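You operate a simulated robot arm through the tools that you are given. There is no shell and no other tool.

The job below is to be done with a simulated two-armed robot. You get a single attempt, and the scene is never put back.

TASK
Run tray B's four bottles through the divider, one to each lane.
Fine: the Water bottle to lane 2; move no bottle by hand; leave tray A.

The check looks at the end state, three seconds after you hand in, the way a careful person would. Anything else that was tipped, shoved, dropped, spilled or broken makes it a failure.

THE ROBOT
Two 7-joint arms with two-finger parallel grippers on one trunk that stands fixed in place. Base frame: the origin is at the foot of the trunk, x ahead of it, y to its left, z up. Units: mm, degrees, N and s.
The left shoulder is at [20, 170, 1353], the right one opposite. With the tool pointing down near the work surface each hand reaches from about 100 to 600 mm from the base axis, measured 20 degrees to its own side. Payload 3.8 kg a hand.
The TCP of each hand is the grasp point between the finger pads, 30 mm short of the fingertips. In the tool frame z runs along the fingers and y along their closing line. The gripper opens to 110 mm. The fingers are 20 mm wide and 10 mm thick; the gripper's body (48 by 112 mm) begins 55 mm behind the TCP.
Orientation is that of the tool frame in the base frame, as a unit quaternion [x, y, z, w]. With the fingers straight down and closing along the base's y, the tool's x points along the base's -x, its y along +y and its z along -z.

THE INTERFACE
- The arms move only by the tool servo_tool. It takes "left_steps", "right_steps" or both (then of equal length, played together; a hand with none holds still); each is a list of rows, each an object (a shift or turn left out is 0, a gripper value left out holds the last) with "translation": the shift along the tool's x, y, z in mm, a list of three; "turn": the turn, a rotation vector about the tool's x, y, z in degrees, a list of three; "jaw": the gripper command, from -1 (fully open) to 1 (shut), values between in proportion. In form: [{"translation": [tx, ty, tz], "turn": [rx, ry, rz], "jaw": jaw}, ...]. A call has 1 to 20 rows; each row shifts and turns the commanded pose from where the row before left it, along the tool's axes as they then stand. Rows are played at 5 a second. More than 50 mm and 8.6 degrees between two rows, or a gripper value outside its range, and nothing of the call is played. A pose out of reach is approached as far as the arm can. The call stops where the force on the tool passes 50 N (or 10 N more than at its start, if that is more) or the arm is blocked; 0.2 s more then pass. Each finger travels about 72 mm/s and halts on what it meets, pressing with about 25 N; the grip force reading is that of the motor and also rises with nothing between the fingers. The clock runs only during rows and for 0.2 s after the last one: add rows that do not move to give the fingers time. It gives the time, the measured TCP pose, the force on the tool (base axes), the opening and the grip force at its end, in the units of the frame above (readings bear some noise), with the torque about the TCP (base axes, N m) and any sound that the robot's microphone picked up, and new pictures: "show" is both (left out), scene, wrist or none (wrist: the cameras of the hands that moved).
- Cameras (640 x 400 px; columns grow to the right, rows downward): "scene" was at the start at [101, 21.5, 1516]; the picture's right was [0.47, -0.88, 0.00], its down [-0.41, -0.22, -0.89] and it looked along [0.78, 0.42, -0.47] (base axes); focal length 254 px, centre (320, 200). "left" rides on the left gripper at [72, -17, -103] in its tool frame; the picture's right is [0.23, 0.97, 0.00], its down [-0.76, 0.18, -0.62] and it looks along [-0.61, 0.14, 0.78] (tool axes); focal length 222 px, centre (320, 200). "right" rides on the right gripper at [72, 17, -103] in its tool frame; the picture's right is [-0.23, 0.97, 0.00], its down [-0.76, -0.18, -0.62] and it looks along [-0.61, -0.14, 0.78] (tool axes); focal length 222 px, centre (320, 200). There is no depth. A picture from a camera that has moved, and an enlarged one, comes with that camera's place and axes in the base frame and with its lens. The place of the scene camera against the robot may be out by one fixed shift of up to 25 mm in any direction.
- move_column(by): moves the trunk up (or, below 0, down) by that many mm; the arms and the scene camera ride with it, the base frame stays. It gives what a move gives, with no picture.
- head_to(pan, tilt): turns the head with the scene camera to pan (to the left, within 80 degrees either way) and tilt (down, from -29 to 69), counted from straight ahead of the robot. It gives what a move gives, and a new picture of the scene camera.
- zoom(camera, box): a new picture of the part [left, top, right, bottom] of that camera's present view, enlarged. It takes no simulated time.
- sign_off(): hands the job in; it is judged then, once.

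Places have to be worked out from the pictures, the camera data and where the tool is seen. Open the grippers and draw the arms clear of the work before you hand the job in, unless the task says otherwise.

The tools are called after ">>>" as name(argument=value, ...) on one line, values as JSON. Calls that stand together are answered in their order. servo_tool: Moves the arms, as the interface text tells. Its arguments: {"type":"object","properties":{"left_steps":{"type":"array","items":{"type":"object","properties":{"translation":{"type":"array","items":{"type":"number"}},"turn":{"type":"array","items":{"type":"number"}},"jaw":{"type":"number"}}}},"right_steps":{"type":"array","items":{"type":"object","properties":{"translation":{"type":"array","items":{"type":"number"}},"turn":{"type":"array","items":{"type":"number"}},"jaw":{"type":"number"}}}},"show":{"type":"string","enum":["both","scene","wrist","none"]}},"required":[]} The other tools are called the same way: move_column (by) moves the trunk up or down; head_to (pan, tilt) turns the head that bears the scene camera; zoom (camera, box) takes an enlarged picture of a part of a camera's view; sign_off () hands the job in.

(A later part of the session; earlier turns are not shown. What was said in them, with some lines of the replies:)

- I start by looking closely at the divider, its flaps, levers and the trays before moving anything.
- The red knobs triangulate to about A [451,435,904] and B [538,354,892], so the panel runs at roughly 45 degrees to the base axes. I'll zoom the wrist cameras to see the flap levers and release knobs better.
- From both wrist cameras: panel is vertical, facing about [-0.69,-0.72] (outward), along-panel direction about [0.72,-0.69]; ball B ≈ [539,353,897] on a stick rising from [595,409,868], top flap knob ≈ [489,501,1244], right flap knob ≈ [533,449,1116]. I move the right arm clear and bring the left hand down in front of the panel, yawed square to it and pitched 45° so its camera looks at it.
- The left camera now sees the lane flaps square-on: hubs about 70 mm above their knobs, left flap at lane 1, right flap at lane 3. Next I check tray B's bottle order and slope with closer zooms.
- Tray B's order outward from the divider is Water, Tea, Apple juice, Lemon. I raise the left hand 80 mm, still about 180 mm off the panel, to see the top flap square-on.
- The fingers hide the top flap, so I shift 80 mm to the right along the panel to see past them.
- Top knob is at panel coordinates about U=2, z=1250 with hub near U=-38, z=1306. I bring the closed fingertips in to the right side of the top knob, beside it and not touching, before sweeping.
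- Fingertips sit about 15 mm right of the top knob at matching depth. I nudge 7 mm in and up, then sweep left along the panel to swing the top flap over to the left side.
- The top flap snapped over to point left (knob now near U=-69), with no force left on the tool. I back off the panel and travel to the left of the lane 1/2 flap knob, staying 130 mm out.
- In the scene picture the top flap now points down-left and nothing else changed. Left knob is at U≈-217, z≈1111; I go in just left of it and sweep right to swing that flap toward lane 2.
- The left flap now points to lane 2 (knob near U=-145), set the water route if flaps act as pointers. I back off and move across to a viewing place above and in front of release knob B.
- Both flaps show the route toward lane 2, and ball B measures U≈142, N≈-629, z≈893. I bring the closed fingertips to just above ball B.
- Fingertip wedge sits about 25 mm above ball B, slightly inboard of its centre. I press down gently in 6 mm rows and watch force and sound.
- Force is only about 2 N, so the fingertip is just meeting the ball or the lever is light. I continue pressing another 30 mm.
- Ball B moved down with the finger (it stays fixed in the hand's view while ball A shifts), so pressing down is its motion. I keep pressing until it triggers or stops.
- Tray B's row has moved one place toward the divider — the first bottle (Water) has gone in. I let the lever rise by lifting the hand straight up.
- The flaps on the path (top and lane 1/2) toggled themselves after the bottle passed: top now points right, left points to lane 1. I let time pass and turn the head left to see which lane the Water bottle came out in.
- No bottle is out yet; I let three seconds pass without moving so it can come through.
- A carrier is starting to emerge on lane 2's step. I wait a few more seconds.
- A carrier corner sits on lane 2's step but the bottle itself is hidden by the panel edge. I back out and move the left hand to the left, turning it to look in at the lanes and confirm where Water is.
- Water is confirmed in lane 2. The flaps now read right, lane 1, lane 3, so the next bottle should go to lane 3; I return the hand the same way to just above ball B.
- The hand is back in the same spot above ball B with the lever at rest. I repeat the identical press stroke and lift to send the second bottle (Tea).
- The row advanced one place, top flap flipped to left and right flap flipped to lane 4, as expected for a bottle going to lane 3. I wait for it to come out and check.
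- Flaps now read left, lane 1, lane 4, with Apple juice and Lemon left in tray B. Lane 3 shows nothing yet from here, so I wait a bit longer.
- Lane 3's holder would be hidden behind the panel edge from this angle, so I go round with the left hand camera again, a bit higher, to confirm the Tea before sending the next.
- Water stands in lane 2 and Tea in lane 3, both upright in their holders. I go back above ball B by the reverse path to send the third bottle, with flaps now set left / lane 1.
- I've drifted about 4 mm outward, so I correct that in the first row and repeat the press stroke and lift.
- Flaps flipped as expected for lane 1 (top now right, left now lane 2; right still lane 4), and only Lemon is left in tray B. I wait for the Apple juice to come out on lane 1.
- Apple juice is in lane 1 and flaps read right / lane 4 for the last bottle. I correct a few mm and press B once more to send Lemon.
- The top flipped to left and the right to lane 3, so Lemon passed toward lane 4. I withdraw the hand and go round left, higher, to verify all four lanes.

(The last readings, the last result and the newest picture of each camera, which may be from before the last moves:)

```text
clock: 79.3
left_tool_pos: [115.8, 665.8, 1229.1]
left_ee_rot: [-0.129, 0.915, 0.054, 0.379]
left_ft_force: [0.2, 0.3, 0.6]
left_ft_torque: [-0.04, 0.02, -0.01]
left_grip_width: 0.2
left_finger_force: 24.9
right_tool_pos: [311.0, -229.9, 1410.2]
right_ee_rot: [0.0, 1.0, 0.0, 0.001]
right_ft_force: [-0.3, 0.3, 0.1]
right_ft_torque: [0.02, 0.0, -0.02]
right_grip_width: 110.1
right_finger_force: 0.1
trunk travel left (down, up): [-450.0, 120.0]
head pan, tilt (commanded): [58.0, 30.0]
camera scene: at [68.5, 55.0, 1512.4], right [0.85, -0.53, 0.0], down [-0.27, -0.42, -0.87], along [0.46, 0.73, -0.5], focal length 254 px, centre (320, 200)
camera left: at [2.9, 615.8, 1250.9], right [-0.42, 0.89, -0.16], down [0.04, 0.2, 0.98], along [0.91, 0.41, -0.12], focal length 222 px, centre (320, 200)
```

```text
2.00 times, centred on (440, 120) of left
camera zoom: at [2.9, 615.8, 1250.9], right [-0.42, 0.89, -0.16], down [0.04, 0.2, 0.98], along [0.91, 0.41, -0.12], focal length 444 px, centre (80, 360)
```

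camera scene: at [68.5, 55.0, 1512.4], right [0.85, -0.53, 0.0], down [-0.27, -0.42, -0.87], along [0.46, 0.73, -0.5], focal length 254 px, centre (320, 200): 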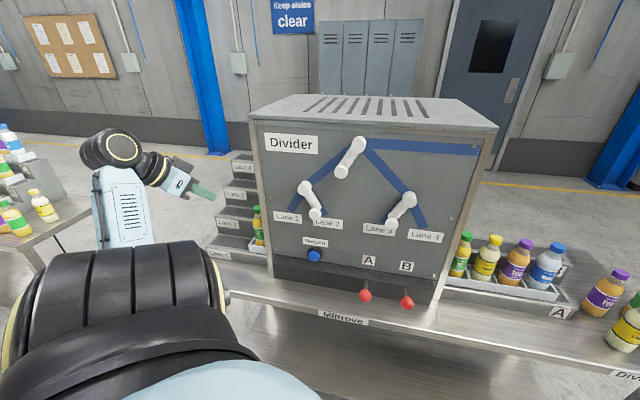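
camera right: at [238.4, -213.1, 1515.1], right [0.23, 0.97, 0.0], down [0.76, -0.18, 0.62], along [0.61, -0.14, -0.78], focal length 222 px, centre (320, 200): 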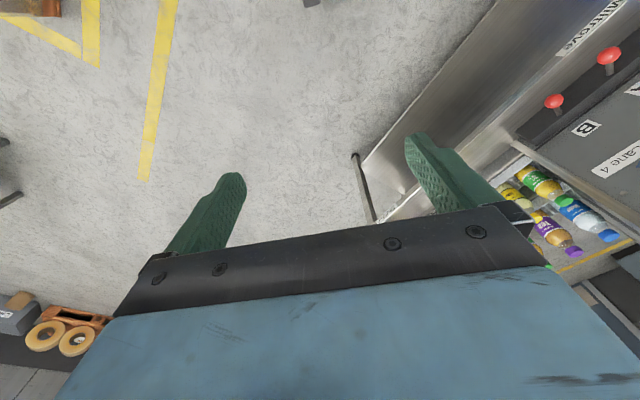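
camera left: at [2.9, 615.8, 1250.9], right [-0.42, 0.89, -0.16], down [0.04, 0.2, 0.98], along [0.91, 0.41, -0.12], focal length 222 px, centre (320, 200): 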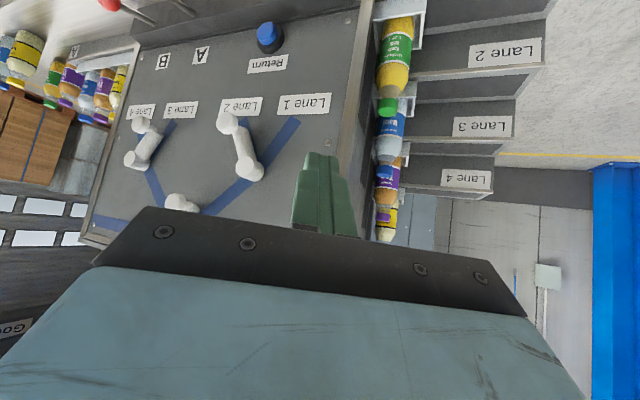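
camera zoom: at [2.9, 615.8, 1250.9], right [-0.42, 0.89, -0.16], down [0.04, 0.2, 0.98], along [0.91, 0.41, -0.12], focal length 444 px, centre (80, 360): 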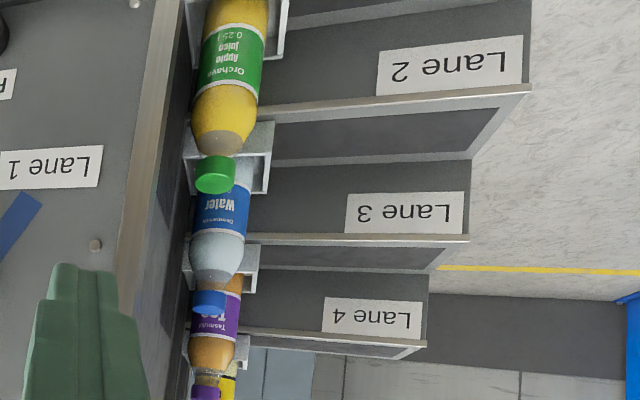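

All four lanes hold one upright bottle each: Apple juice 1, Water 2, Tea 3, Lemon 4. I draw the left hand back and up, open its gripper, and then check the tray side.

>>> servo_tool(left_steps=[{"translation": [0, 0, -40]}, {"translation": [0, 0, -40]}, {"translation": [0, 0, -40]}, {"jaw": -1}, {}, {}, {}, {}, {}], show="none")

>>> head_to(pan=30, tilt=30)

>>> zoom(camera="scene", box=[300, 160, 500, 290])

>>> zoom(camera="left", box=[260, 40, 580, 260])

```text
clock: 81.3
left_tool_pos: [34.3, 641.5, 1312.3]
left_ee_rot: [-0.129, 0.915, 0.054, 0.38]
left_ft_force: [0.3, -1.0, -0.3]
left_ft_torque: [0.0, -0.02, 0.01]
left_grip_width: 109.9
left_finger_force: 0.0
right_tool_pos: [310.6, -230.5, 1411.0]
right_ee_rot: [0.0, 1.0, 0.0, 0.0]
right_ft_force: [0.9, -0.2, 0.2]
right_ft_torque: [-0.01, 0.01, -0.01]
right_grip_width: 109.9
right_finger_force: 0.1
trunk travel left (down, up): [-450.0, 120.0]
head pan, tilt (commanded): [58.0, 30.0]
```

```text
clock: 82.3
left_tool_pos: [34.1, 642.2, 1312.2]
left_ee_rot: [-0.129, 0.915, 0.053, 0.378]
left_ft_force: [-0.7, 0.7, 0.1]
left_ft_torque: [0.03, -0.01, -0.02]
left_grip_width: 110.2
left_finger_force: 0.1
right_tool_pos: [310.6, -230.0, 1411.0]
right_ee_rot: [0.0, 1.0, 0.0, 0.0]
right_ft_force: [0.5, -0.1, -0.3]
right_ft_torque: [0.03, -0.02, 0.01]
right_grip_width: 110.4
right_finger_force: 0.1
trunk travel left (down, up): [-450.0, 120.0]
head pan, tilt (commanded): [30.0, 30.0]
camera scene: at [98.9, 23.6, 1512.4], right [0.5, -0.87, 0.0], down [-0.43, -0.25, -0.87], along [0.75, 0.43, -0.5], focal length 254 px, centre (320, 200)
```

scene: 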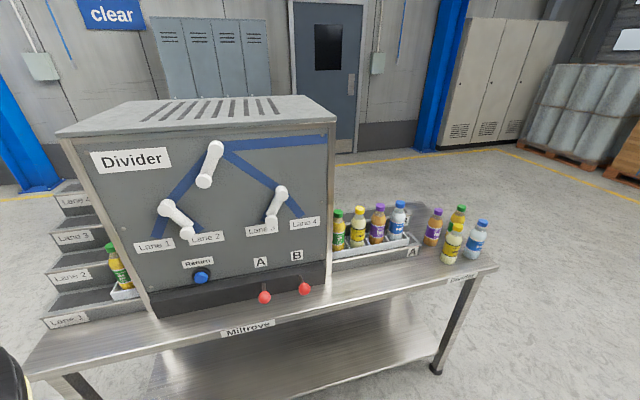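

```text
3.08 times, centred on (400, 225) of scene
camera zoom: at [98.9, 23.6, 1512.4], right [0.5, -0.87, 0.0], down [-0.43, -0.25, -0.87], along [0.75, 0.43, -0.5], focal length 781 px, centre (74, 123)
```

zoom: 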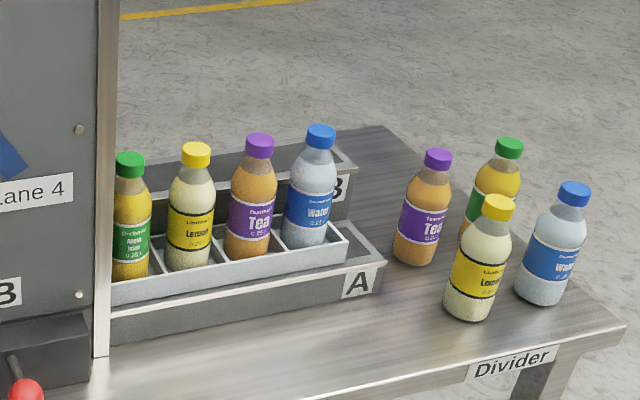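

```text
1.82 times, centred on (420, 150) of left
camera zoom: at [-79.6, 591.7, 1334.6], right [-0.42, 0.89, -0.16], down [0.04, 0.2, 0.98], along [0.91, 0.41, -0.12], focal length 404 px, centre (138, 291)
```

zoom: 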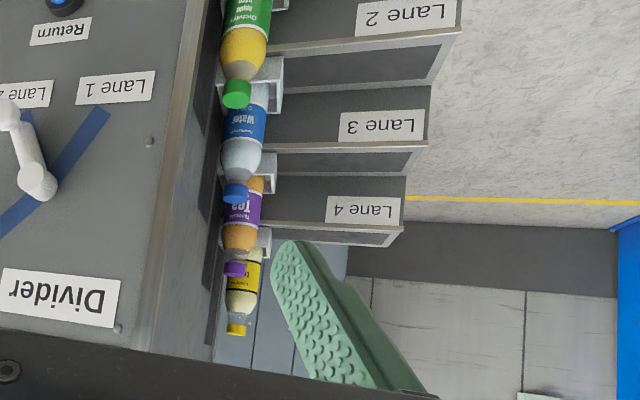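

Tray B is empty, tray A still holds its four bottles, the loose bottles stand where they were, and lanes 1–4 hold Apple juice, Water, Tea and Lemon. Both grippers are open and the arms clear, so I hand in.

>>> sign_off()

```text
The job is handed in.
```

I ran tray B's four bottles through the divider, one to each lane, with Water in lane 2. I then handed the job in, but no verdict came back.

| Lane | Bottle |
|------|--------|
| 1 | Apple juice |
| 2 | Water |
| 3 | Tea |
| 4 | Lemon |

- **Bottles:** I only pushed two divider flaps and pressed knob B, so no bottle was touched by hand. The last pictures show all four standing upright in their lane holders.
- **Flaps:** Each bottle flips the flaps it passes. I set the route once, for Water, and the other three went to the free lanes on their own. The flaps finished in different positions from where they started.
- **Everything else:** Tray B is empty. Tray A's four bottles and the four loose bottles on the table look untouched in the last picture.
- **Arms:** Both grippers are open and clear of the work.
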